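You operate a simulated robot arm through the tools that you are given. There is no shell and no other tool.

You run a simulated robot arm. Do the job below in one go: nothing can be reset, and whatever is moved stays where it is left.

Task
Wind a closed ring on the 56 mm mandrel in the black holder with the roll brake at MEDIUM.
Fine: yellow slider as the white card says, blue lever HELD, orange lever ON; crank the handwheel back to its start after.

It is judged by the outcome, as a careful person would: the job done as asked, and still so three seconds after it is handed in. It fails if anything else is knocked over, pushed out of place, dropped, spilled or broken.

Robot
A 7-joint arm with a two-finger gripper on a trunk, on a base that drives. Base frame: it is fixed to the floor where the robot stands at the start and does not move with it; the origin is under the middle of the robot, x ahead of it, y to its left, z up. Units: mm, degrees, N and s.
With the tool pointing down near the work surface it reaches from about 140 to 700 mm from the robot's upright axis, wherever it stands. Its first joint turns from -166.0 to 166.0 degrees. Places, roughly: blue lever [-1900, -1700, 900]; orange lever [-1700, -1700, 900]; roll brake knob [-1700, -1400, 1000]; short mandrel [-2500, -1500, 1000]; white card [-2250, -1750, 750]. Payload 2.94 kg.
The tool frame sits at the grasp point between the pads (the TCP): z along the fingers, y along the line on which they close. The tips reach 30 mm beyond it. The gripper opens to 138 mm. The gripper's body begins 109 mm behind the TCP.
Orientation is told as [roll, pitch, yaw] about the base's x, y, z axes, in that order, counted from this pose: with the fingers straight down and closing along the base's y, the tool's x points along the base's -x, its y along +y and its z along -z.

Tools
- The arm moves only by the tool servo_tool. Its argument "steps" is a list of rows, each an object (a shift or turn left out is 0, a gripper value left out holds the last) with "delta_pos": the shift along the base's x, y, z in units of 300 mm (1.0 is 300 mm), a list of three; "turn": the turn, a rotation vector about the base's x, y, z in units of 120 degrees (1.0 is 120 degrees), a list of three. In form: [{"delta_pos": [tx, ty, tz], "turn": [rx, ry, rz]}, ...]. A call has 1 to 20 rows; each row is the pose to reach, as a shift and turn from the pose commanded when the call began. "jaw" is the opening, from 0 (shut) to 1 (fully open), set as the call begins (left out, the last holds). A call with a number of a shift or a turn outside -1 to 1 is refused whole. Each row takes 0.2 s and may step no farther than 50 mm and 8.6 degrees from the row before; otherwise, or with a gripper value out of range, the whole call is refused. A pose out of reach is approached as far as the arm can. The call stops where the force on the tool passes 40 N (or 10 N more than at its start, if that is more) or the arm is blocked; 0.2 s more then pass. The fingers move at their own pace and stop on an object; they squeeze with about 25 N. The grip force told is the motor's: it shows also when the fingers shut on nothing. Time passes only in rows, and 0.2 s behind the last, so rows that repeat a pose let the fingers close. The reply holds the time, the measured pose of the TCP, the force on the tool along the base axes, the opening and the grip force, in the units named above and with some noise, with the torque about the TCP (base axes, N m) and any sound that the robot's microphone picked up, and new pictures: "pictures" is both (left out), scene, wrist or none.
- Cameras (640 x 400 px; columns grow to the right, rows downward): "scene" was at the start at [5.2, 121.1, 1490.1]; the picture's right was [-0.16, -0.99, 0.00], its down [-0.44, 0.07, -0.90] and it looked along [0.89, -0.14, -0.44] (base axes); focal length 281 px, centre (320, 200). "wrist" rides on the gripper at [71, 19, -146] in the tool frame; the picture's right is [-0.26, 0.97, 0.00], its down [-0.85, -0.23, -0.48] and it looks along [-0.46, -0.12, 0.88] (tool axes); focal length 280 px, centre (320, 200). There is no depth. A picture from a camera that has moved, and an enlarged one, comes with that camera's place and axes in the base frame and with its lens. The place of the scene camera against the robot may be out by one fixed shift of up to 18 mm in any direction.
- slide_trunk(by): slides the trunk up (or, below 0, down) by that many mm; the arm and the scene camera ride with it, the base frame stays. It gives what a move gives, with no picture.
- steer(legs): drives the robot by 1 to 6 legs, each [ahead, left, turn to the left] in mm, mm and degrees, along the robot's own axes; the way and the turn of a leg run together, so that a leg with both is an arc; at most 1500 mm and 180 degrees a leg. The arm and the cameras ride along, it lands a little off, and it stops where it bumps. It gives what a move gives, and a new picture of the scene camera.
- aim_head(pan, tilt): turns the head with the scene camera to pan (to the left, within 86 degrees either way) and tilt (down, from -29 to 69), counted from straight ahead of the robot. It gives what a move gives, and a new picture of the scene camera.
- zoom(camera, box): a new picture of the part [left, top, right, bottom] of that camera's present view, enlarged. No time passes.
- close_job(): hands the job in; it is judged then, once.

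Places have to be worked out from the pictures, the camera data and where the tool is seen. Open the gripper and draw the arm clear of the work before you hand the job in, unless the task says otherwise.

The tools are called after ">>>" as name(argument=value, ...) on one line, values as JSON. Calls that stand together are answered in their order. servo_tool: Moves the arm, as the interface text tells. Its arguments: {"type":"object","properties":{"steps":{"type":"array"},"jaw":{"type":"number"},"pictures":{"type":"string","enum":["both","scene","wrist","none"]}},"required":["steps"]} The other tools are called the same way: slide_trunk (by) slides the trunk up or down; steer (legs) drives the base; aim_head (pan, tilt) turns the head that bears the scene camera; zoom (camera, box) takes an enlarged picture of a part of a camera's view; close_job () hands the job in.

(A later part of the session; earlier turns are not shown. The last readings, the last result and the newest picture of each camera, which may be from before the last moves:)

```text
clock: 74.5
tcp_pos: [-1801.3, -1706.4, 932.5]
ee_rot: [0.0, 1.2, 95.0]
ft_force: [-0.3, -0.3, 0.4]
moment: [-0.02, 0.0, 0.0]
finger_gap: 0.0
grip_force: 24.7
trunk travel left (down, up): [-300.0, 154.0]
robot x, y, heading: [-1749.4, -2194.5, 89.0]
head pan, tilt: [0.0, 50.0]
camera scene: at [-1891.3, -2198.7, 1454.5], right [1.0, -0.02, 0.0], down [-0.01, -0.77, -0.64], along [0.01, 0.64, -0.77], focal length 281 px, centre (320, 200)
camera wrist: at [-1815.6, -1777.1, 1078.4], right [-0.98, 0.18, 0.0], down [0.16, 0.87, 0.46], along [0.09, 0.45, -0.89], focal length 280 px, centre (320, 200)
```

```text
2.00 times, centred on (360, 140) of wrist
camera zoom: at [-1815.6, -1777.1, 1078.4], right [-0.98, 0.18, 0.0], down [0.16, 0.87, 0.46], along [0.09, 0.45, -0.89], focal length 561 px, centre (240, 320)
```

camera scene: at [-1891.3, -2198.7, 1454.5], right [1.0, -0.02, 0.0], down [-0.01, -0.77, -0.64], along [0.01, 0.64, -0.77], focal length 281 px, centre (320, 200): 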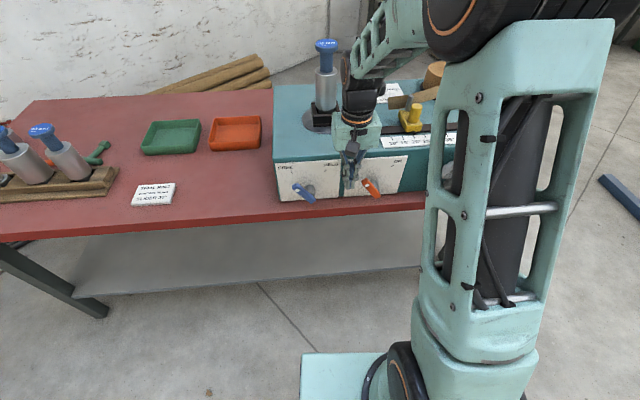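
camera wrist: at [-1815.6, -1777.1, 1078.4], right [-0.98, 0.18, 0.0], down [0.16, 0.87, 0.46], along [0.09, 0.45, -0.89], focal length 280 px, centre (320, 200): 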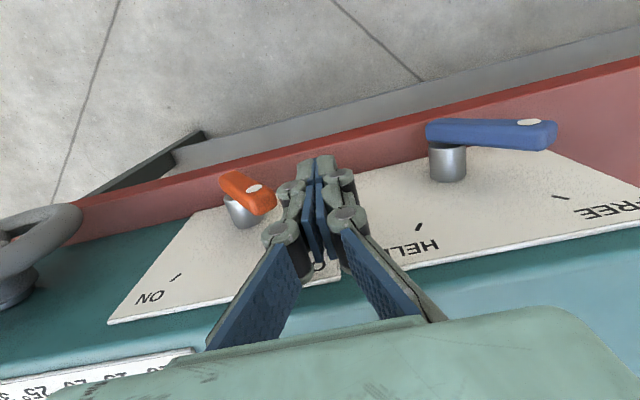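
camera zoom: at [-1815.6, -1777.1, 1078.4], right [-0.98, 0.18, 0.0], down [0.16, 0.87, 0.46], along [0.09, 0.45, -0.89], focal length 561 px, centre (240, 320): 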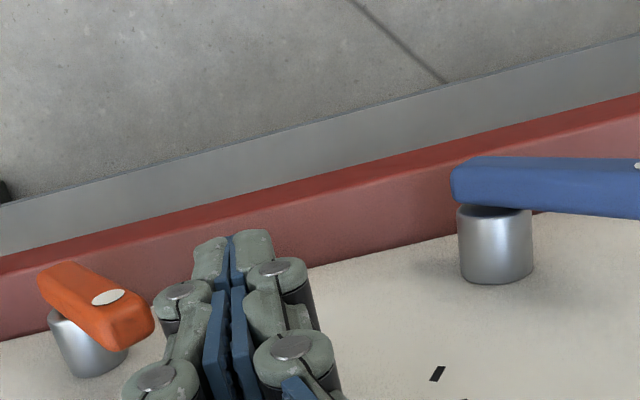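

The fingers are beside the orange lever, in line with its bar. I'll push right along the machine's face to x -1738 and look.

>>> servo_tool(steps=[{"delta_pos": [0.04, 0.015, 0]}, {"delta_pos": [0.08, 0.018, 0]}, {"delta_pos": [0.12, 0.021, 0]}, {"delta_pos": [0.16, 0.025, 0]}, {"delta_pos": [0.2, 0.028, 0]}])

>>> zoom(camera="scene", box=[270, 120, 430, 220])

```text
clock: 75.4
tcp_pos: [-1769.7, -1699.3, 933.3]
ee_rot: [0.5, 0.9, 95.4]
ft_force: [-0.8, 0.8, 0.3]
moment: [-0.06, 0.01, 0.0]
finger_gap: 0.0
grip_force: 24.9
trunk travel left (down, up): [-300.0, 154.0]
robot x, y, heading: [-1747.9, -2196.3, 89.0]
head pan, tilt: [0.0, 50.0]
stopped in row 4: the force on the tool passed its limit at 46 N (the readings are from after the stop); the commanded pose is now the measured one
camera scene: at [-1891.5, -2198.0, 1454.2], right [1.0, -0.02, 0.0], down [-0.01, -0.77, -0.64], along [0.01, 0.64, -0.77], focal length 281 px, centre (320, 200)
camera wrist: at [-1781.9, -1768.7, 1081.2], right [-0.99, 0.17, 0.0], down [0.15, 0.87, 0.46], along [0.07, 0.46, -0.89], focal length 280 px, centre (320, 200)
```

scene: 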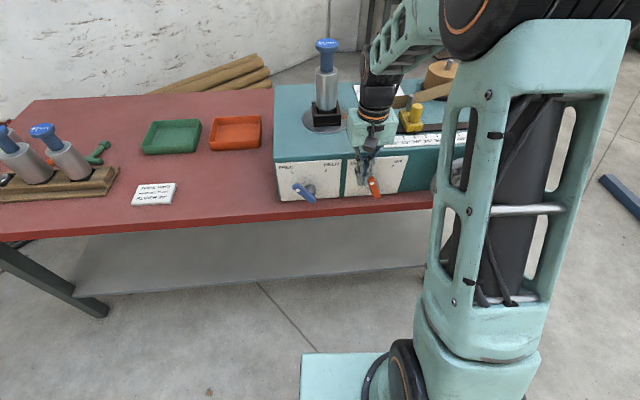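
wrist: 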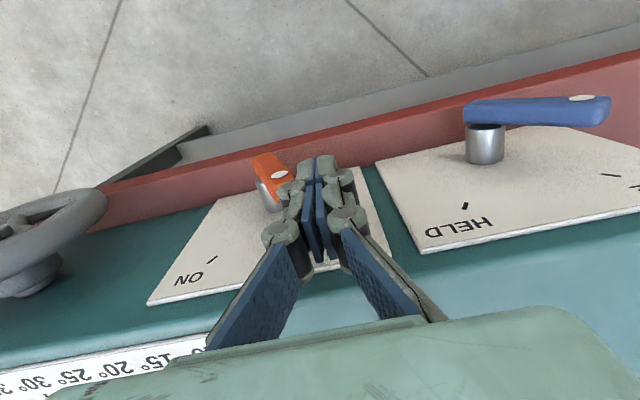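

```text
4.00 times, centred on (350, 170) of scene
camera zoom: at [-1891.5, -2198.0, 1454.2], right [1.0, -0.02, 0.0], down [-0.01, -0.77, -0.64], along [0.01, 0.64, -0.77], focal length 1124 px, centre (200, 320)
```

zoom: 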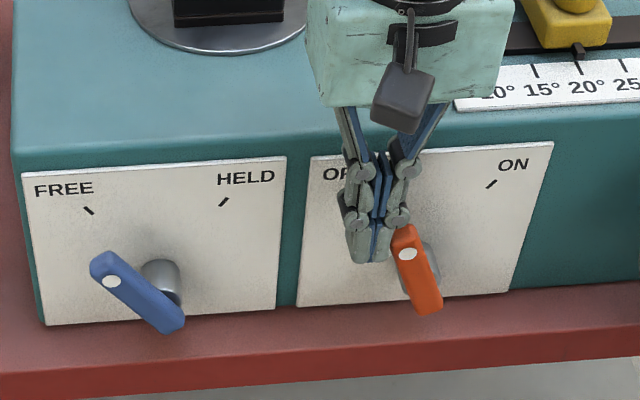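

The lever has moved to about 12° left of vertical before the force limit tripped; the box hasn't shifted. I'll raise the contact a little for more leverage and push on more slowly.

>>> servo_tool(steps=[{"delta_pos": [-0.01, 0, 0.02]}, {"delta_pos": [0.0, 0, 0.04]}, {"delta_pos": [0.015, 0.001, 0.04]}, {"delta_pos": [0.03, 0.002, 0.04]}, {"delta_pos": [0.045, 0.003, 0.04]}, {"delta_pos": [0.06, 0.004, 0.04]}, {"delta_pos": [0.075, 0.005, 0.035]}, {"delta_pos": [0.09, 0.006, 0.03]}, {"delta_pos": [0.105, 0.007, 0.025]}, {"delta_pos": [0.12, 0.008, 0.02]}])

>>> zoom(camera="scene", box=[270, 120, 430, 220])

```text
clock: 77.3
tcp_pos: [-1743.7, -1697.3, 949.8]
ee_rot: [0.6, 0.0, 95.5]
ft_force: [-2.4, -9.8, 19.9]
moment: [-0.18, -0.06, -0.03]
finger_gap: 0.0
grip_force: 25.4
trunk travel left (down, up): [-300.0, 154.0]
robot x, y, heading: [-1749.0, -2201.5, 89.1]
head pan, tilt: [0.0, 50.0]
stopped in row 9: the force on the tool passed its limit at 44 N (the readings are from after the stop); the commanded pose is now the measured one
camera scene: at [-1892.1, -2202.9, 1454.5], right [1.0, -0.02, 0.0], down [-0.01, -0.76, -0.65], along [0.01, 0.65, -0.76], focal length 281 px, centre (320, 200)
camera wrist: at [-1756.0, -1769.6, 1096.4], right [-0.99, 0.17, 0.01], down [0.15, 0.87, 0.47], along [0.07, 0.47, -0.88], focal length 280 px, centre (320, 200)
```

scene: 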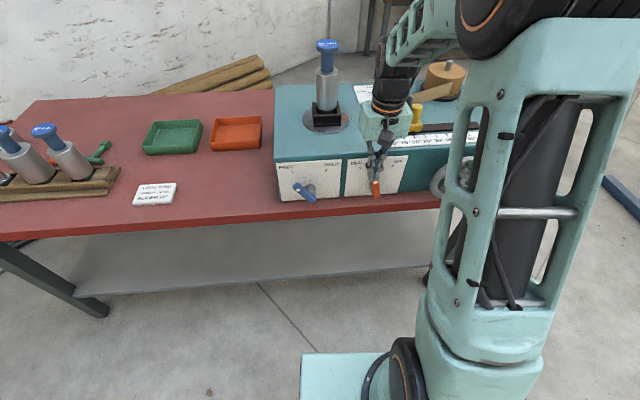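
wrist: 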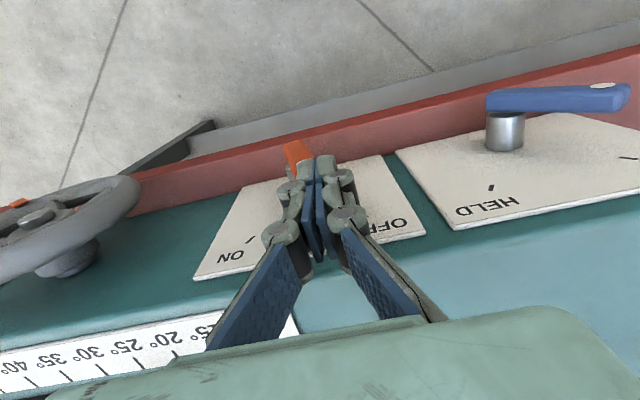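

```text
4.00 times, centred on (350, 170) of scene
camera zoom: at [-1892.1, -2202.9, 1454.5], right [1.0, -0.02, 0.0], down [-0.01, -0.76, -0.65], along [0.01, 0.65, -0.76], focal length 1124 px, centre (200, 320)
```

zoom: 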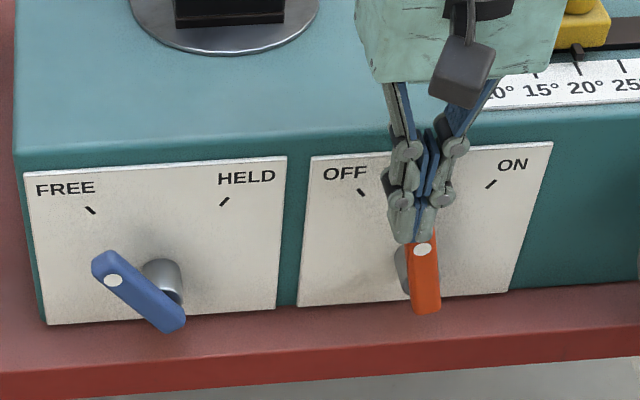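

The finger rode up onto the lever's tip (20 N upward), so the lever is about 18 mm lower than I assumed, with its pivot near z 855. I'll lift, go back left, drop to finger-tip z 888 and push again.

>>> servo_tool(steps=[{"delta_pos": [0, 0, 0.04]}, {"delta_pos": [-0.06, -0.005, 0.04]}, {"delta_pos": [-0.12, -0.01, 0.03]}, {"delta_pos": [-0.12, -0.01, -0.05]}, {"delta_pos": [-0.12, -0.01, -0.107]}, {"delta_pos": [-0.09, -0.008, -0.107]}, {"delta_pos": [-0.07, -0.006, -0.107]}, {"delta_pos": [-0.055, -0.005, -0.107]}, {"delta_pos": [-0.04, -0.004, -0.107]}, {"delta_pos": [-0.025, -0.002, -0.107]}, {"delta_pos": [-0.01, -0.001, -0.107]}, {"delta_pos": [0.005, 0.0, -0.107]}, {"delta_pos": [0.02, 0.001, -0.107]}, {"delta_pos": [0.035, 0.002, -0.107]}, {"delta_pos": [0.05, 0.003, -0.107]}])

>>> zoom(camera="scene", box=[270, 120, 430, 220])

```text
clock: 80.5
tcp_pos: [-1728.5, -1692.3, 914.6]
ee_rot: [0.5, 0.3, 95.5]
ft_force: [-0.2, 0.2, -0.8]
moment: [0.0, 0.03, -0.01]
finger_gap: 0.2
grip_force: 24.9
trunk travel left (down, up): [-300.0, 154.0]
robot x, y, heading: [-1749.0, -2198.9, 88.7]
head pan, tilt: [0.0, 50.0]
camera scene: at [-1891.6, -2199.3, 1454.5], right [1.0, -0.02, 0.0], down [-0.01, -0.77, -0.64], along [0.01, 0.64, -0.77], focal length 281 px, centre (320, 200)
camera wrist: at [-1739.6, -1765.8, 1061.2], right [-0.99, 0.17, 0.01], down [0.15, 0.87, 0.47], along [0.07, 0.46, -0.88], focal length 280 px, centre (320, 200)
```

scene: 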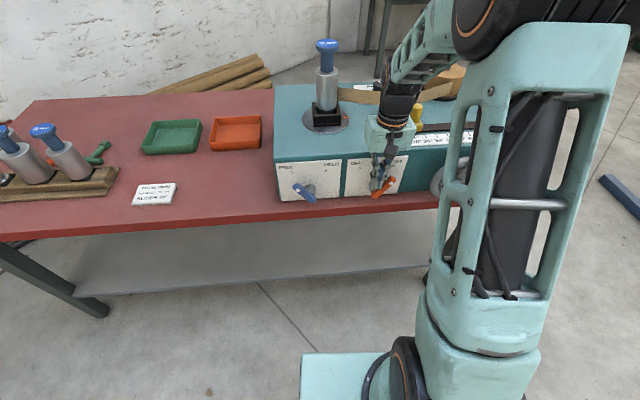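
wrist: 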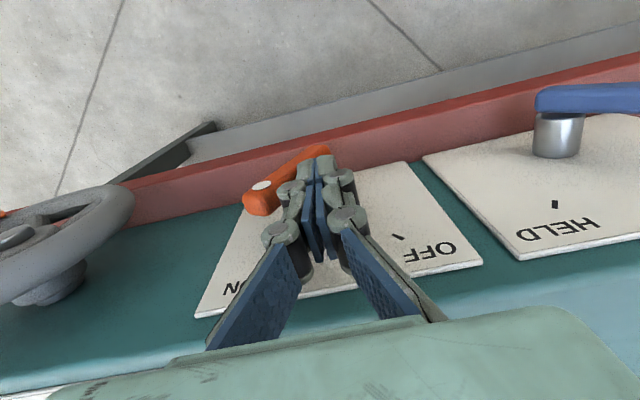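

```text
4.00 times, centred on (350, 170) of scene
camera zoom: at [-1891.6, -2199.3, 1454.5], right [1.0, -0.02, 0.0], down [-0.01, -0.77, -0.64], along [0.01, 0.64, -0.77], focal length 1124 px, centre (200, 320)
```

zoom: 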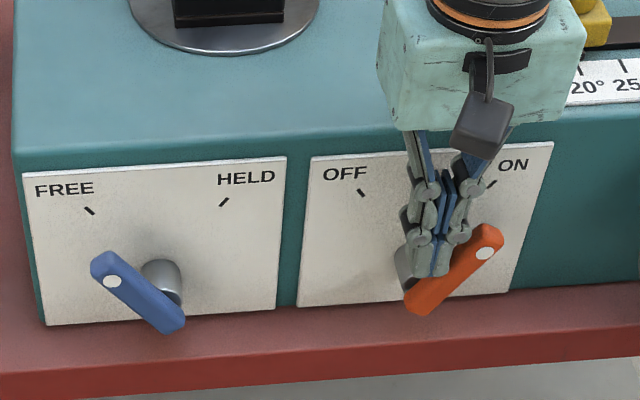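

The orange lever snapped over to ON. I'll lift, go round to the left of the blue lever and descend beside it at the same height.

>>> servo_tool(steps=[{"delta_pos": [0, 0, 0.1]}, {"delta_pos": [-0.01, 0, 0.22]}, {"delta_pos": [-0.05, -0.01, 0.33]}, {"delta_pos": [-0.2, -0.02, 0.33]}, {"delta_pos": [-0.35, -0.03, 0.33]}, {"delta_pos": [-0.5, -0.04, 0.33]}, {"delta_pos": [-0.65, -0.06, 0.33]}, {"delta_pos": [-0.8, -0.075, 0.33]}, {"delta_pos": [-0.857, -0.082, 0.3]}, {"delta_pos": [-0.857, -0.082, 0.2]}, {"delta_pos": [-0.857, -0.082, 0.1]}, {"delta_pos": [-0.857, -0.082, 0.008]}])

>>> zoom(camera="scene", box=[270, 120, 430, 220])

```text
clock: 83.1
tcp_pos: [-1986.2, -1717.7, 917.4]
ee_rot: [0.5, 0.2, 95.5]
ft_force: [0.2, 0.1, 0.4]
moment: [0.01, 0.01, -0.01]
finger_gap: 0.0
grip_force: 24.8
trunk travel left (down, up): [-300.0, 154.0]
robot x, y, heading: [-1749.6, -2199.9, 89.0]
head pan, tilt: [0.0, 50.0]
camera scene: at [-1891.8, -2199.2, 1454.5], right [1.0, -0.02, 0.0], down [-0.01, -0.77, -0.64], along [0.01, 0.64, -0.77], focal length 281 px, centre (320, 200)
camera wrist: at [-1997.5, -1790.2, 1063.6], right [-0.99, 0.17, 0.01], down [0.15, 0.87, 0.47], along [0.07, 0.46, -0.88], focal length 280 px, centre (320, 200)
```

scene: 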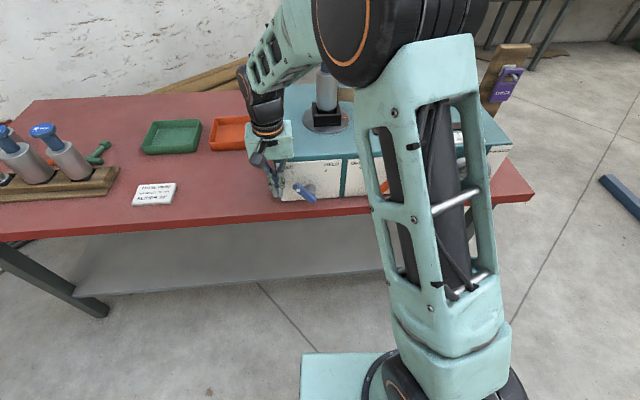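
wrist: 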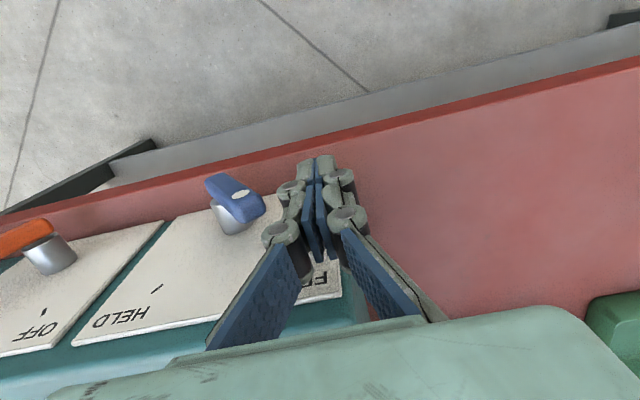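

```text
4.00 times, centred on (350, 170) of scene
camera zoom: at [-1891.8, -2199.2, 1454.5], right [1.0, -0.02, 0.0], down [-0.01, -0.77, -0.64], along [0.01, 0.64, -0.77], focal length 1124 px, centre (200, 320)
```

zoom: 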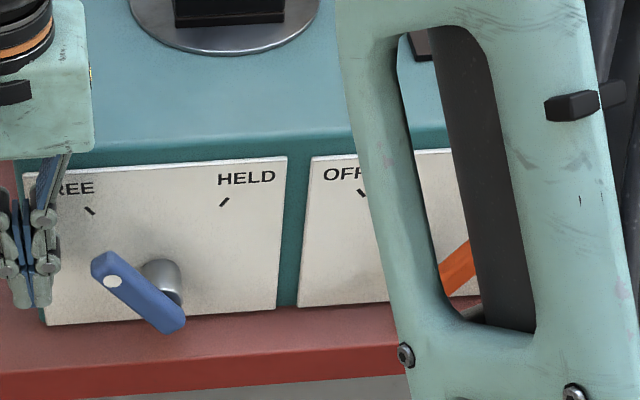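

The finger is beside the blue lever at the right depth. I'll push right slowly along the face.

>>> servo_tool(steps=[{"delta_pos": [0.05, 0.008, 0]}, {"delta_pos": [0.07, 0.01, 0]}, {"delta_pos": [0.085, 0.011, 0]}, {"delta_pos": [0.1, 0.012, 0]}, {"delta_pos": [0.115, 0.013, 0]}, {"delta_pos": [0.13, 0.014, 0]}, {"delta_pos": [0.145, 0.015, 0]}, {"delta_pos": [0.16, 0.017, 0]}, {"delta_pos": [0.175, 0.018, 0]}, {"delta_pos": [0.19, 0.02, 0]}, {"delta_pos": [0.205, 0.021, 0]}, {"delta_pos": [0.22, 0.022, 0]}, {"delta_pos": [0.235, 0.024, 0]}, {"delta_pos": [0.25, 0.025, 0]}, {"delta_pos": [0.265, 0.026, 0]}, {"delta_pos": [0.275, 0.027, 0]}])

>>> zoom(camera="scene", box=[270, 120, 430, 220])

```text
clock: 86.5
tcp_pos: [-1901.3, -1710.1, 918.0]
ee_rot: [0.5, 0.3, 95.5]
ft_force: [-0.1, -0.1, 0.4]
moment: [-0.01, -0.03, 0.0]
finger_gap: 0.0
grip_force: 25.3
trunk travel left (down, up): [-300.0, 154.0]
robot x, y, heading: [-1752.7, -2199.6, 88.8]
head pan, tilt: [0.0, 50.0]
camera scene: at [-1891.7, -2199.3, 1454.5], right [1.0, -0.02, 0.0], down [-0.01, -0.77, -0.64], along [0.01, 0.64, -0.77], focal length 281 px, centre (320, 200)
camera wrist: at [-1914.6, -1782.2, 1064.2], right [-0.99, 0.17, 0.01], down [0.15, 0.87, 0.47], along [0.07, 0.46, -0.88], focal length 280 px, centre (320, 200)
```

scene: 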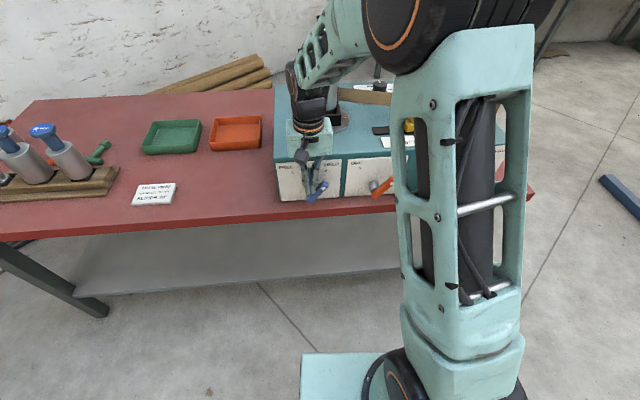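
wrist: 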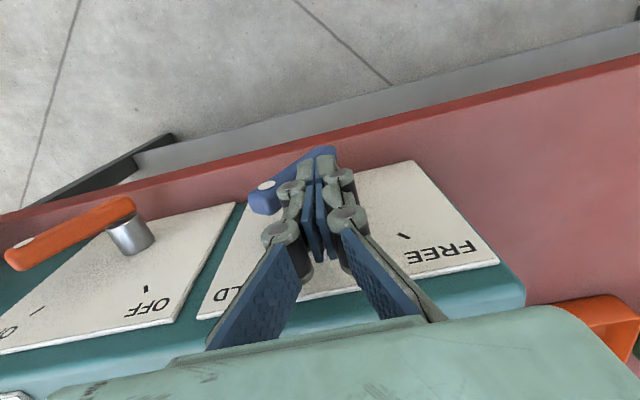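

```text
4.00 times, centred on (350, 170) of scene
camera zoom: at [-1891.7, -2199.3, 1454.5], right [1.0, -0.02, 0.0], down [-0.01, -0.77, -0.64], along [0.01, 0.64, -0.77], focal length 1124 px, centre (200, 320)
```

zoom: 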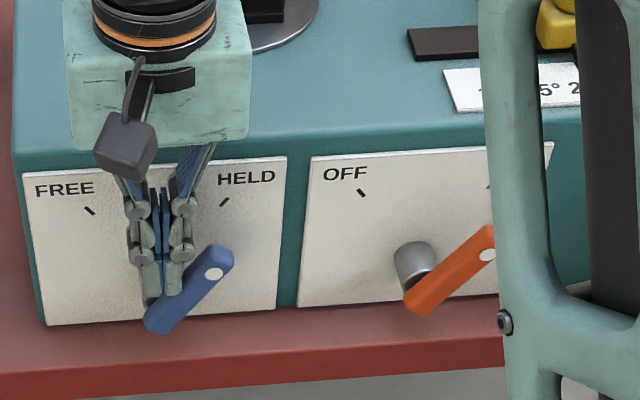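

Both levers are now at HELD and ON. I'll lift the arm and shift the robot 160 mm to the right, so the scene camera gets a clear view of the handwheel.

>>> servo_tool(steps=[{"delta_pos": [0, 0, 0.12]}, {"delta_pos": [0, 0, 0.26]}, {"delta_pos": [0, 0, 0.4]}, {"delta_pos": [0, 0, 0.54]}], pictures="none")

>>> steer(legs=[[0, -170, 0]])

>>> zoom(camera="scene", box=[300, 110, 480, 230])

>>> zoom(camera="wrist", box=[0, 0, 640, 400])

```text
clock: 87.5
tcp_pos: [-1904.1, -1711.3, 1079.7]
ee_rot: [0.5, 0.3, 95.4]
ft_force: [0.5, -0.3, 0.5]
moment: [-0.03, -0.02, 0.02]
finger_gap: 0.2
grip_force: 25.1
trunk travel left (down, up): [-300.0, 154.0]
robot x, y, heading: [-1751.5, -2199.4, 89.1]
head pan, tilt: [0.0, 50.0]
```

```text
clock: 89.7
tcp_pos: [-1731.5, -1713.2, 1080.3]
ee_rot: [0.5, 0.3, 95.4]
ft_force: [0.8, 1.3, -0.8]
moment: [-0.03, 0.01, -0.01]
finger_gap: 0.1
grip_force: 25.0
trunk travel left (down, up): [-300.0, 154.0]
robot x, y, heading: [-1583.1, -2203.7, 88.9]
head pan, tilt: [0.0, 50.0]
camera scene: at [-1722.3, -2202.0, 1454.5], right [1.0, -0.02, 0.0], down [-0.01, -0.77, -0.64], along [0.01, 0.64, -0.77], focal length 281 px, centre (320, 200)
```

scene: 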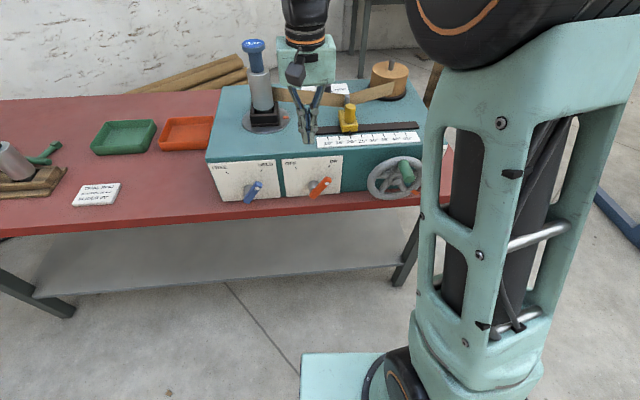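

```text
3.33 times, centred on (390, 170) of scene
camera zoom: at [-1722.3, -2202.0, 1454.5], right [1.0, -0.02, 0.0], down [-0.01, -0.77, -0.64], along [0.01, 0.64, -0.77], focal length 936 px, centre (87, 300)
```

zoom: 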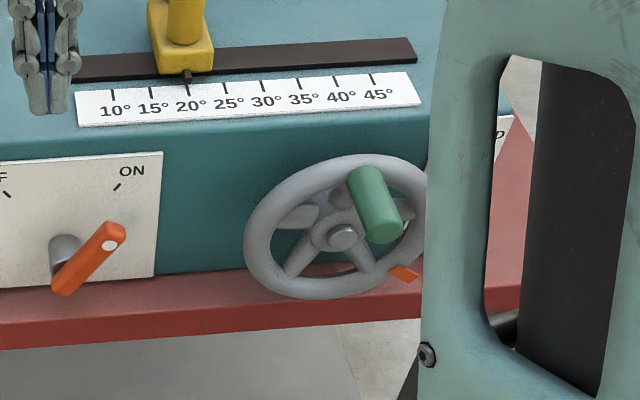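

```text
1.00 times, centred on (320, 200) of wrist (not enlarged: the box is as wide or as high as the picture)
camera zoom: at [-1744.7, -1785.3, 1225.7], right [-0.99, 0.17, 0.01], down [0.15, 0.87, 0.47], along [0.07, 0.46, -0.88], focal length 280 px, centre (320, 200)
```

zoom: 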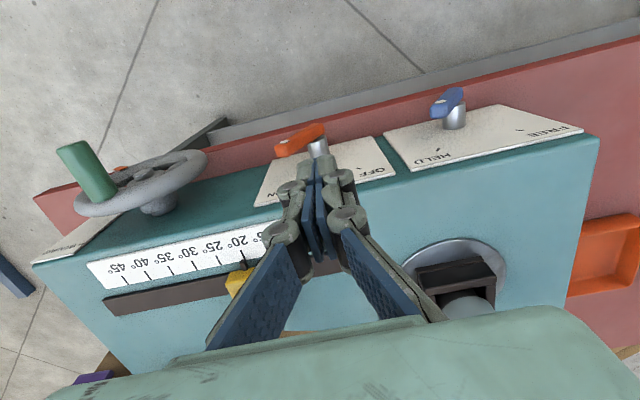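

The strip end now runs to the mandrel. The wheel's tab is at START (about -34°) and WOUND is at about +34°, with the wheel centre near (-1507, 906). I'll bring the open gripper above the green handle to measure it.

>>> servo_tool(steps=[{"delta_pos": [0.14, -0.02, 0]}, {"delta_pos": [0.28, -0.04, 0]}, {"delta_pos": [0.42, -0.06, 0]}, {"delta_pos": [0.56, -0.08, 0]}, {"delta_pos": [0.7, -0.1, 0]}, {"delta_pos": [0.8, -0.1, 0]}], jaw=0.5)

>>> zoom(camera="wrist", box=[160, 20, 480, 220])

>>> zoom(camera="scene", box=[300, 110, 480, 230])

```text
clock: 91.0
tcp_pos: [-1492.5, -1744.3, 1080.2]
ee_rot: [0.5, 0.2, 95.4]
ft_force: [-0.9, 0.3, -0.4]
moment: [-0.01, 0.02, -0.03]
finger_gap: 68.7
grip_force: 0.0
trunk travel left (down, up): [-300.0, 154.0]
robot x, y, heading: [-1581.6, -2202.4, 88.8]
head pan, tilt: [0.0, 50.0]
camera scene: at [-1722.1, -2202.0, 1454.5], right [1.0, -0.02, 0.0], down [-0.01, -0.77, -0.64], along [0.01, 0.64, -0.77], focal length 281 px, centre (320, 200)
camera wrist: at [-1504.2, -1816.0, 1225.5], right [-0.99, 0.17, 0.01], down [0.15, 0.87, 0.47], along [0.07, 0.46, -0.88], focal length 280 px, centre (320, 200)
```

scene: 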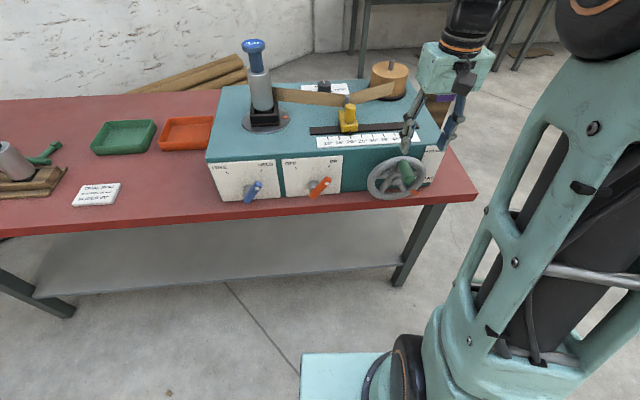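
wrist: 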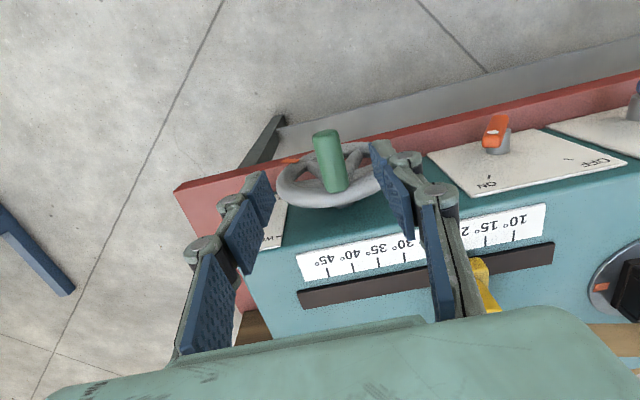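

```text
2.00 times, centred on (320, 120) of wrist
camera zoom: at [-1504.2, -1816.0, 1225.5], right [-0.99, 0.17, 0.01], down [0.15, 0.87, 0.47], along [0.07, 0.46, -0.88], focal length 561 px, centre (320, 360)
```

zoom: 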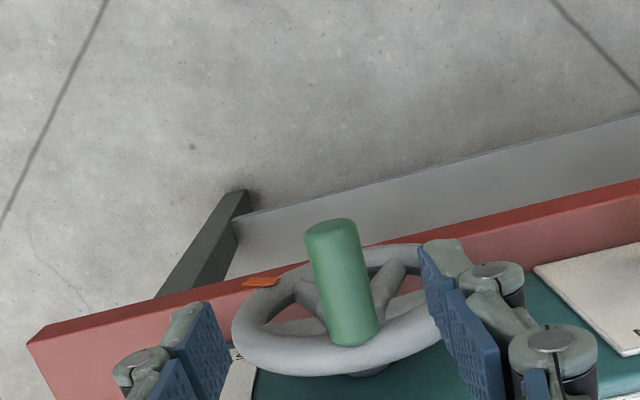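

```text
3.33 times, centred on (390, 170) of scene
camera zoom: at [-1722.1, -2202.0, 1454.5], right [1.0, -0.02, 0.0], down [-0.01, -0.77, -0.64], along [0.01, 0.64, -0.77], focal length 936 px, centre (87, 300)
```

zoom: 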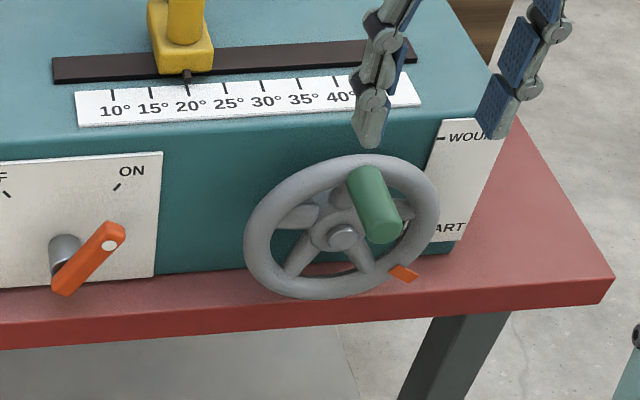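

I place the handle's axis at about x -1500, z 960, running from y -1688 to -1746, with the wheel centre at about (-1506, 900). I'll descend so the fingers straddle it at y -1730.

>>> servo_tool(steps=[{"delta_pos": [-0.02, 0.045, -0.1]}, {"delta_pos": [-0.025, 0.045, -0.22]}, {"delta_pos": [-0.025, 0.045, -0.3]}, {"delta_pos": [-0.025, 0.045, -0.36]}])

>>> zoom(camera="wrist", box=[160, 60, 480, 260])

>>> zoom(camera="scene", box=[300, 110, 480, 230])

```text
clock: 92.0
tcp_pos: [-1500.7, -1730.7, 971.1]
ee_rot: [0.4, 0.3, 95.4]
ft_force: [-0.5, -0.3, 0.4]
moment: [0.01, -0.01, 0.01]
finger_gap: 69.1
grip_force: 0.0
trunk travel left (down, up): [-300.0, 154.0]
robot x, y, heading: [-1582.7, -2206.3, 89.1]
head pan, tilt: [0.0, 50.0]
camera scene: at [-1722.3, -2201.9, 1454.5], right [1.0, -0.02, 0.0], down [-0.01, -0.77, -0.64], along [0.01, 0.64, -0.77], focal length 281 px, centre (320, 200)
camera wrist: at [-1512.8, -1802.2, 1117.5], right [-0.99, 0.17, 0.01], down [0.15, 0.87, 0.47], along [0.07, 0.46, -0.88], focal length 280 px, centre (320, 200)
```

scene: 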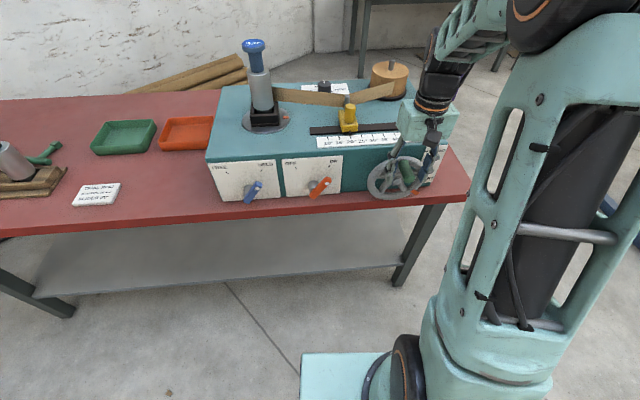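
wrist: 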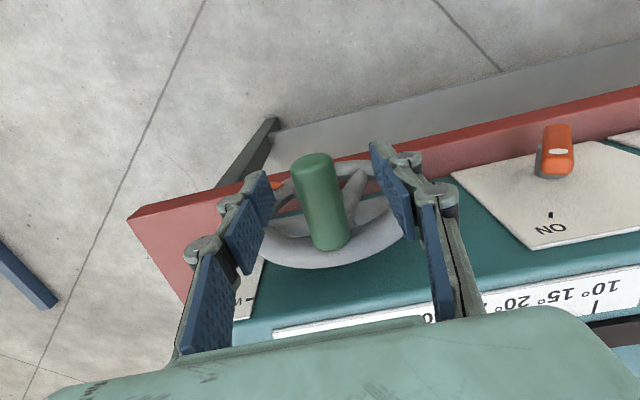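

```text
2.00 times, centred on (320, 160) of wrist
camera zoom: at [-1512.8, -1802.2, 1117.5], right [-0.99, 0.17, 0.01], down [0.15, 0.87, 0.47], along [0.07, 0.46, -0.88], focal length 561 px, centre (320, 280)
```

zoom: 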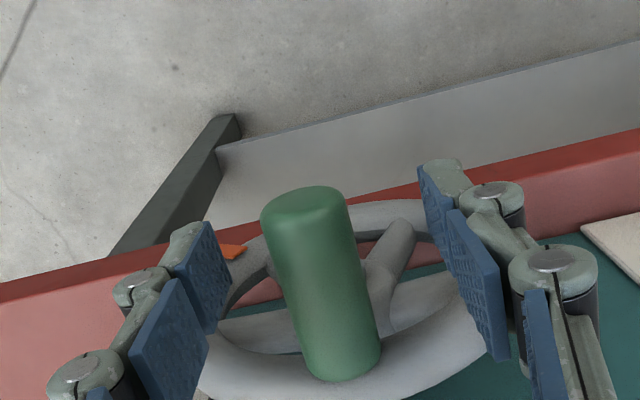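

```text
3.33 times, centred on (390, 170) of scene
camera zoom: at [-1722.3, -2201.9, 1454.5], right [1.0, -0.02, 0.0], down [-0.01, -0.77, -0.64], along [0.01, 0.64, -0.77], focal length 936 px, centre (87, 300)
```

zoom: 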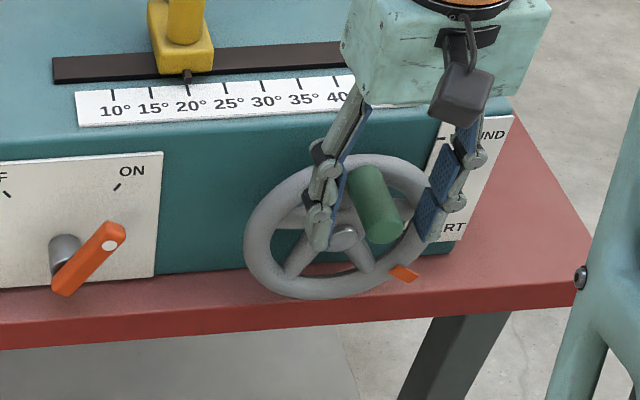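

The handle lies centrally between the pads. I'll close on it.

>>> servo_tool(steps=[{"delta_pos": [0, 0, 0]}, {"delta_pos": [0, 0, 0]}, {"delta_pos": [0, 0, 0]}], jaw=0.05)

>>> zoom(camera="wrist", box=[160, 60, 480, 260])

>>> zoom(camera="scene", box=[300, 110, 480, 230])

```text
clock: 92.8
tcp_pos: [-1498.7, -1730.2, 971.2]
ee_rot: [0.5, 0.3, 95.2]
ft_force: [6.8, 0.8, -4.1]
moment: [0.25, -0.14, -1.11]
finger_gap: 24.7
grip_force: 45.0
trunk travel left (down, up): [-300.0, 154.0]
robot x, y, heading: [-1583.1, -2204.0, 88.7]
head pan, tilt: [0.0, 50.0]
camera scene: at [-1721.4, -2201.5, 1454.6], right [1.0, -0.02, 0.0], down [-0.01, -0.77, -0.64], along [0.01, 0.64, -0.77], focal length 281 px, centre (320, 200)
camera wrist: at [-1511.4, -1802.1, 1117.5], right [-0.98, 0.17, 0.01], down [0.16, 0.87, 0.47], along [0.08, 0.46, -0.88], focal length 280 px, centre (320, 200)
```

scene: 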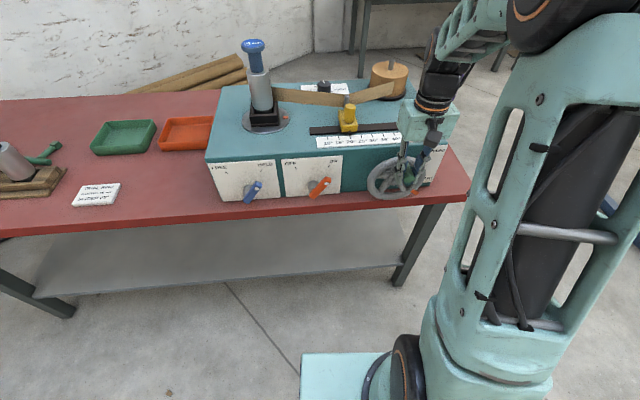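
wrist: 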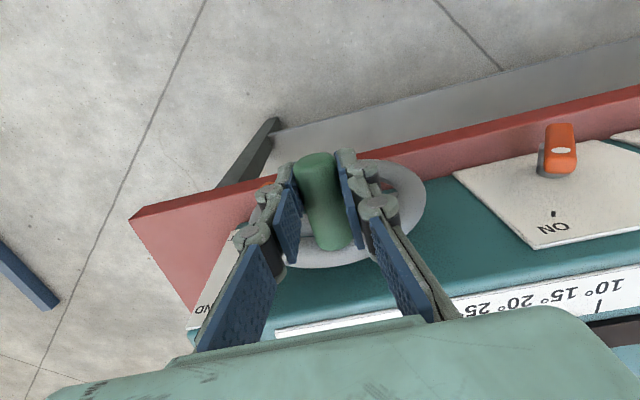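

```text
2.00 times, centred on (320, 160) of wrist
camera zoom: at [-1511.4, -1802.1, 1117.5], right [-0.98, 0.17, 0.01], down [0.16, 0.87, 0.47], along [0.08, 0.46, -0.88], focal length 561 px, centre (320, 280)
```

zoom: 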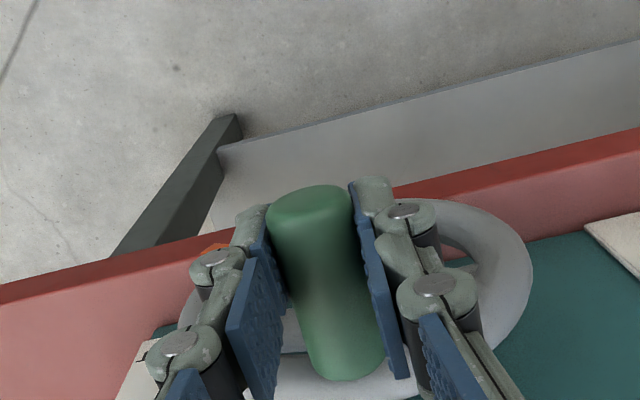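

```text
3.33 times, centred on (390, 170) of scene
camera zoom: at [-1721.4, -2201.5, 1454.6], right [1.0, -0.02, 0.0], down [-0.01, -0.77, -0.64], along [0.01, 0.64, -0.77], focal length 936 px, centre (87, 300)
```

zoom: 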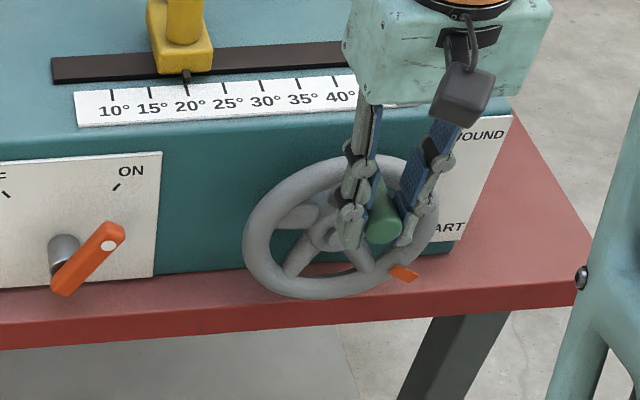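

The handle is gripped (24.7 mm). I'll try a small clockwise turn of about 15° first, to learn which way the wheel goes from START.

>>> servo_tool(steps=[{"delta_pos": [0.012, 0.001, -0.001]}, {"delta_pos": [0.024, 0.002, -0.004]}, {"delta_pos": [0.036, 0.003, -0.007]}, {"delta_pos": [0.048, 0.004, -0.011]}, {"delta_pos": [0.055, 0.005, -0.014]}])

>>> zoom(camera="scene", box=[300, 110, 480, 230])

```text
clock: 94.0
tcp_pos: [-1483.8, -1728.2, 966.5]
ee_rot: [0.5, 0.4, 95.4]
ft_force: [-3.7, -3.2, -1.5]
moment: [-0.13, 0.09, -0.9]
finger_gap: 23.9
grip_force: 45.3
trunk travel left (down, up): [-300.0, 154.0]
robot x, y, heading: [-1582.2, -2200.3, 89.2]
head pan, tilt: [0.0, 50.0]
camera scene: at [-1722.7, -2202.3, 1454.4], right [1.0, -0.02, 0.0], down [-0.01, -0.77, -0.64], along [0.01, 0.64, -0.77], focal length 281 px, centre (320, 200)
camera wrist: at [-1495.7, -1800.8, 1112.9], right [-0.99, 0.17, 0.01], down [0.15, 0.87, 0.47], along [0.07, 0.46, -0.88], focal length 280 px, centre (320, 200)
```

scene: 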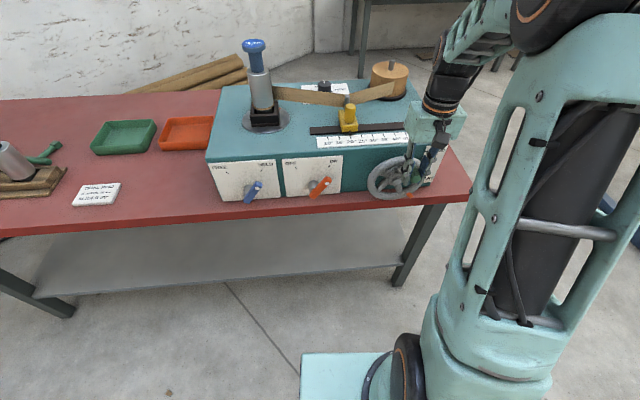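
wrist: 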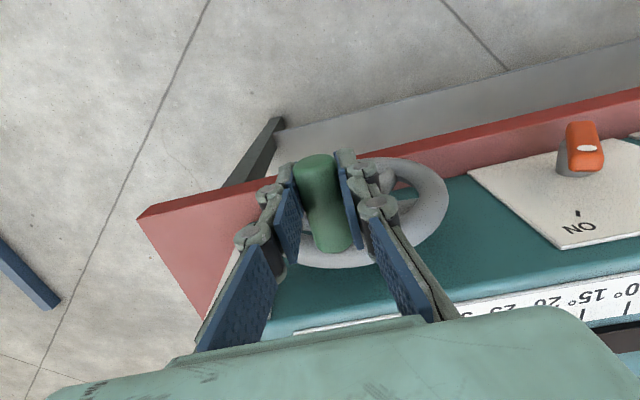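

```text
3.33 times, centred on (390, 170) of scene
camera zoom: at [-1722.7, -2202.3, 1454.4], right [1.0, -0.02, 0.0], down [-0.01, -0.77, -0.64], along [0.01, 0.64, -0.77], focal length 936 px, centre (87, 300)
```

zoom: 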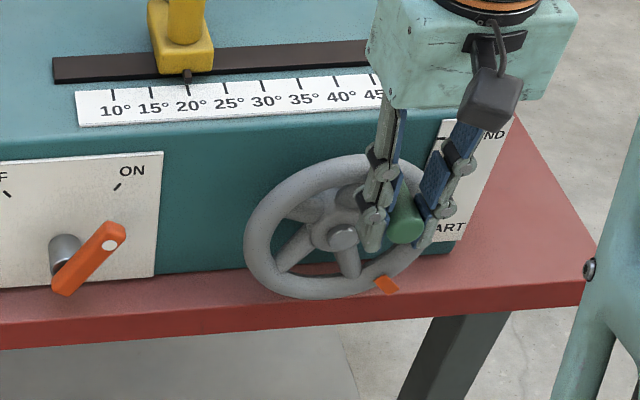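

It turns freely clockwise, so winding goes the long way round. At the bottom my finger tips would come too near the table (z ≈ 814), so I'll regrip 15 mm higher and slightly further out on the handle.

>>> servo_tool(steps=[{"delta_pos": [0, 0, 0]}, {"delta_pos": [0, -0.01, 0.025]}, {"delta_pos": [0, -0.02, 0.05]}], jaw=0.3, pictures="none")

>>> servo_tool(steps=[{"delta_pos": [0, 0, 0]}, {"delta_pos": [0, 0, 0]}, {"delta_pos": [0, 0, 0]}], jaw=0.05)

>>> zoom(camera="scene", box=[300, 110, 480, 230])

>>> zoom(camera="scene", box=[220, 70, 420, 160])

```text
clock: 94.8
tcp_pos: [-1484.6, -1734.8, 982.3]
ee_rot: [0.5, 0.4, 95.3]
ft_force: [-1.3, 0.3, -0.3]
moment: [0.03, 0.0, -0.03]
finger_gap: 41.3
grip_force: 0.1
trunk travel left (down, up): [-300.0, 154.0]
robot x, y, heading: [-1578.0, -2200.7, 88.9]
head pan, tilt: [0.0, 50.0]
```

```text
clock: 95.7
tcp_pos: [-1483.8, -1735.1, 982.7]
ee_rot: [0.4, 0.3, 95.3]
ft_force: [1.8, 0.8, 0.5]
moment: [-0.01, -0.21, -0.97]
finger_gap: 24.4
grip_force: 45.3
trunk travel left (down, up): [-300.0, 154.0]
robot x, y, heading: [-1581.9, -2204.2, 88.8]
head pan, tilt: [0.0, 50.0]
camera scene: at [-1722.2, -2202.0, 1454.5], right [1.0, -0.02, 0.0], down [-0.01, -0.77, -0.64], along [0.01, 0.64, -0.77], focal length 281 px, centre (320, 200)
camera wrist: at [-1495.8, -1806.5, 1128.3], right [-0.98, 0.17, 0.01], down [0.16, 0.87, 0.47], along [0.07, 0.46, -0.88], focal length 280 px, centre (320, 200)
```

scene: 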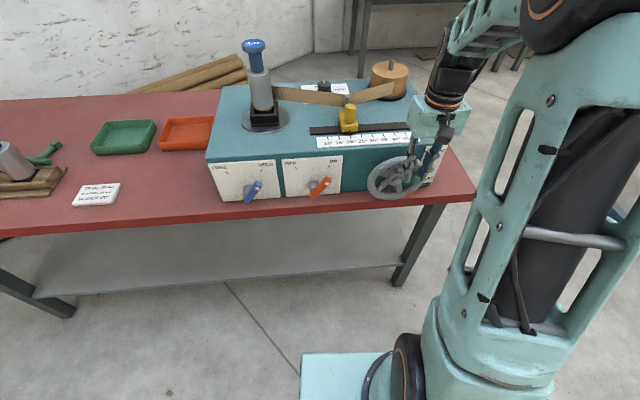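
wrist: 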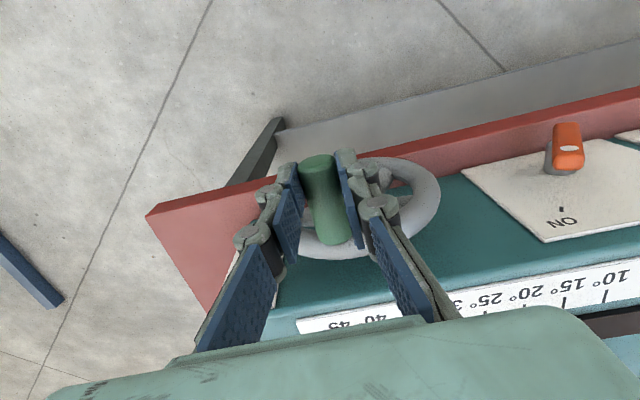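

```text
3.33 times, centred on (390, 170) of scene
camera zoom: at [-1722.2, -2202.0, 1454.5], right [1.0, -0.02, 0.0], down [-0.01, -0.77, -0.64], along [0.01, 0.64, -0.77], focal length 936 px, centre (87, 300)
```

zoom: 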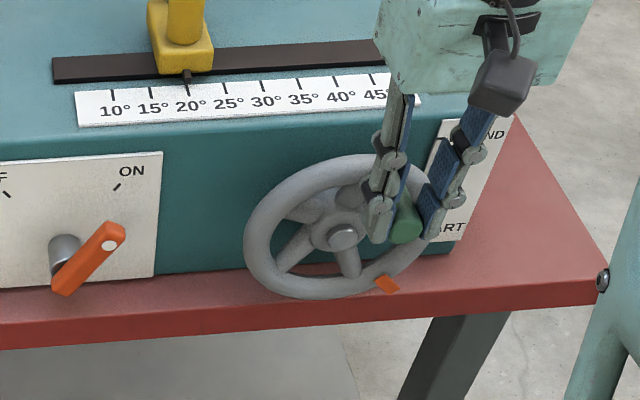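

```text
3.20 times, centred on (320, 115) of scene
camera zoom: at [-1722.2, -2202.0, 1454.5], right [1.0, -0.02, 0.0], down [-0.01, -0.77, -0.64], along [0.01, 0.64, -0.77], focal length 899 px, centre (320, 472)
```

zoom: 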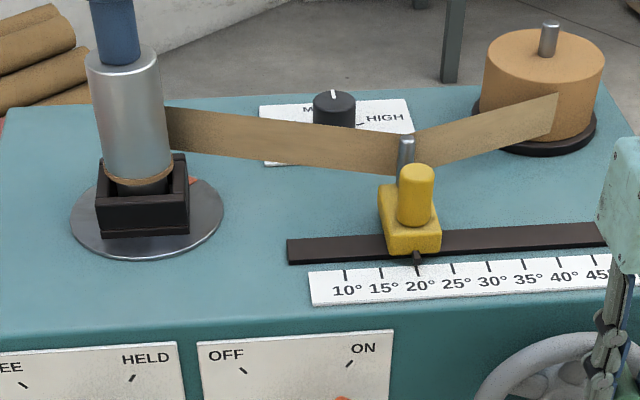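

The disc turned and a band has started on the mandrel, so clockwise is the winding direction and the strip goes the right way. I'll crank on along the arc (radius about 65 mm) by another 66°.

>>> servo_tool(steps=[{"delta_pos": [0.0203, 0.0018, -0.01]}, {"delta_pos": [0.0397, 0.0035, -0.022]}, {"delta_pos": [0.0577, 0.0051, -0.0363]}, {"delta_pos": [0.074, 0.0066, -0.052]}, {"delta_pos": [0.0887, 0.0079, -0.0697]}, {"delta_pos": [0.1013, 0.009, -0.0887]}, {"delta_pos": [0.1123, 0.01, -0.1087]}, {"delta_pos": [0.1207, 0.0107, -0.13]}, {"delta_pos": [0.127, 0.0113, -0.152]}, {"delta_pos": [0.131, 0.0117, -0.1743]}, {"delta_pos": [0.1327, 0.0118, -0.1973]}])

>>> zoom(camera="scene", box=[300, 110, 480, 230])

```text
clock: 97.9
tcp_pos: [-1436.9, -1730.2, 930.7]
ee_rot: [0.0, 0.0, 94.7]
ft_force: [5.6, -1.4, 2.5]
moment: [-0.2, -0.1, -1.15]
finger_gap: 24.0
grip_force: 45.1
trunk travel left (down, up): [-300.0, 154.0]
robot x, y, heading: [-1582.2, -2202.7, 89.1]
head pan, tilt: [0.0, 50.0]
stopped in row 11: the force on the tool passed its limit at 40 N (the readings are from after the stop); the commanded pose is now the measured one
camera scene: at [-1721.9, -2202.3, 1454.1], right [1.0, -0.02, 0.0], down [-0.02, -0.77, -0.64], along [0.01, 0.64, -0.77], focal length 281 px, centre (320, 200)
camera wrist: at [-1450.8, -1803.5, 1076.7], right [-0.98, 0.18, 0.0], down [0.16, 0.86, 0.48], along [0.09, 0.47, -0.88], focal length 280 px, centre (320, 200)
```

scene: 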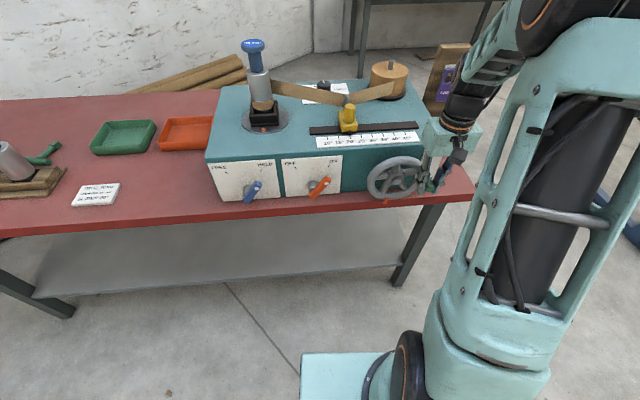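
wrist: 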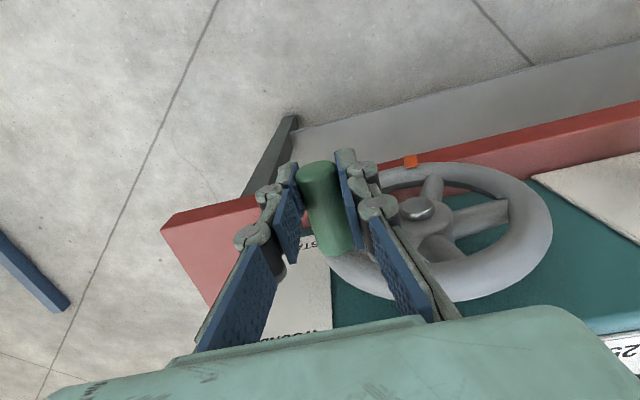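

```text
3.33 times, centred on (390, 170) of scene
camera zoom: at [-1721.9, -2202.3, 1454.1], right [1.0, -0.02, 0.0], down [-0.02, -0.77, -0.64], along [0.01, 0.64, -0.77], focal length 936 px, centre (87, 300)
```

zoom: 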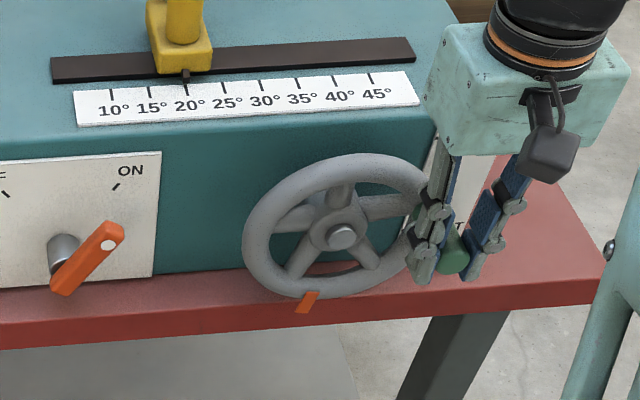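

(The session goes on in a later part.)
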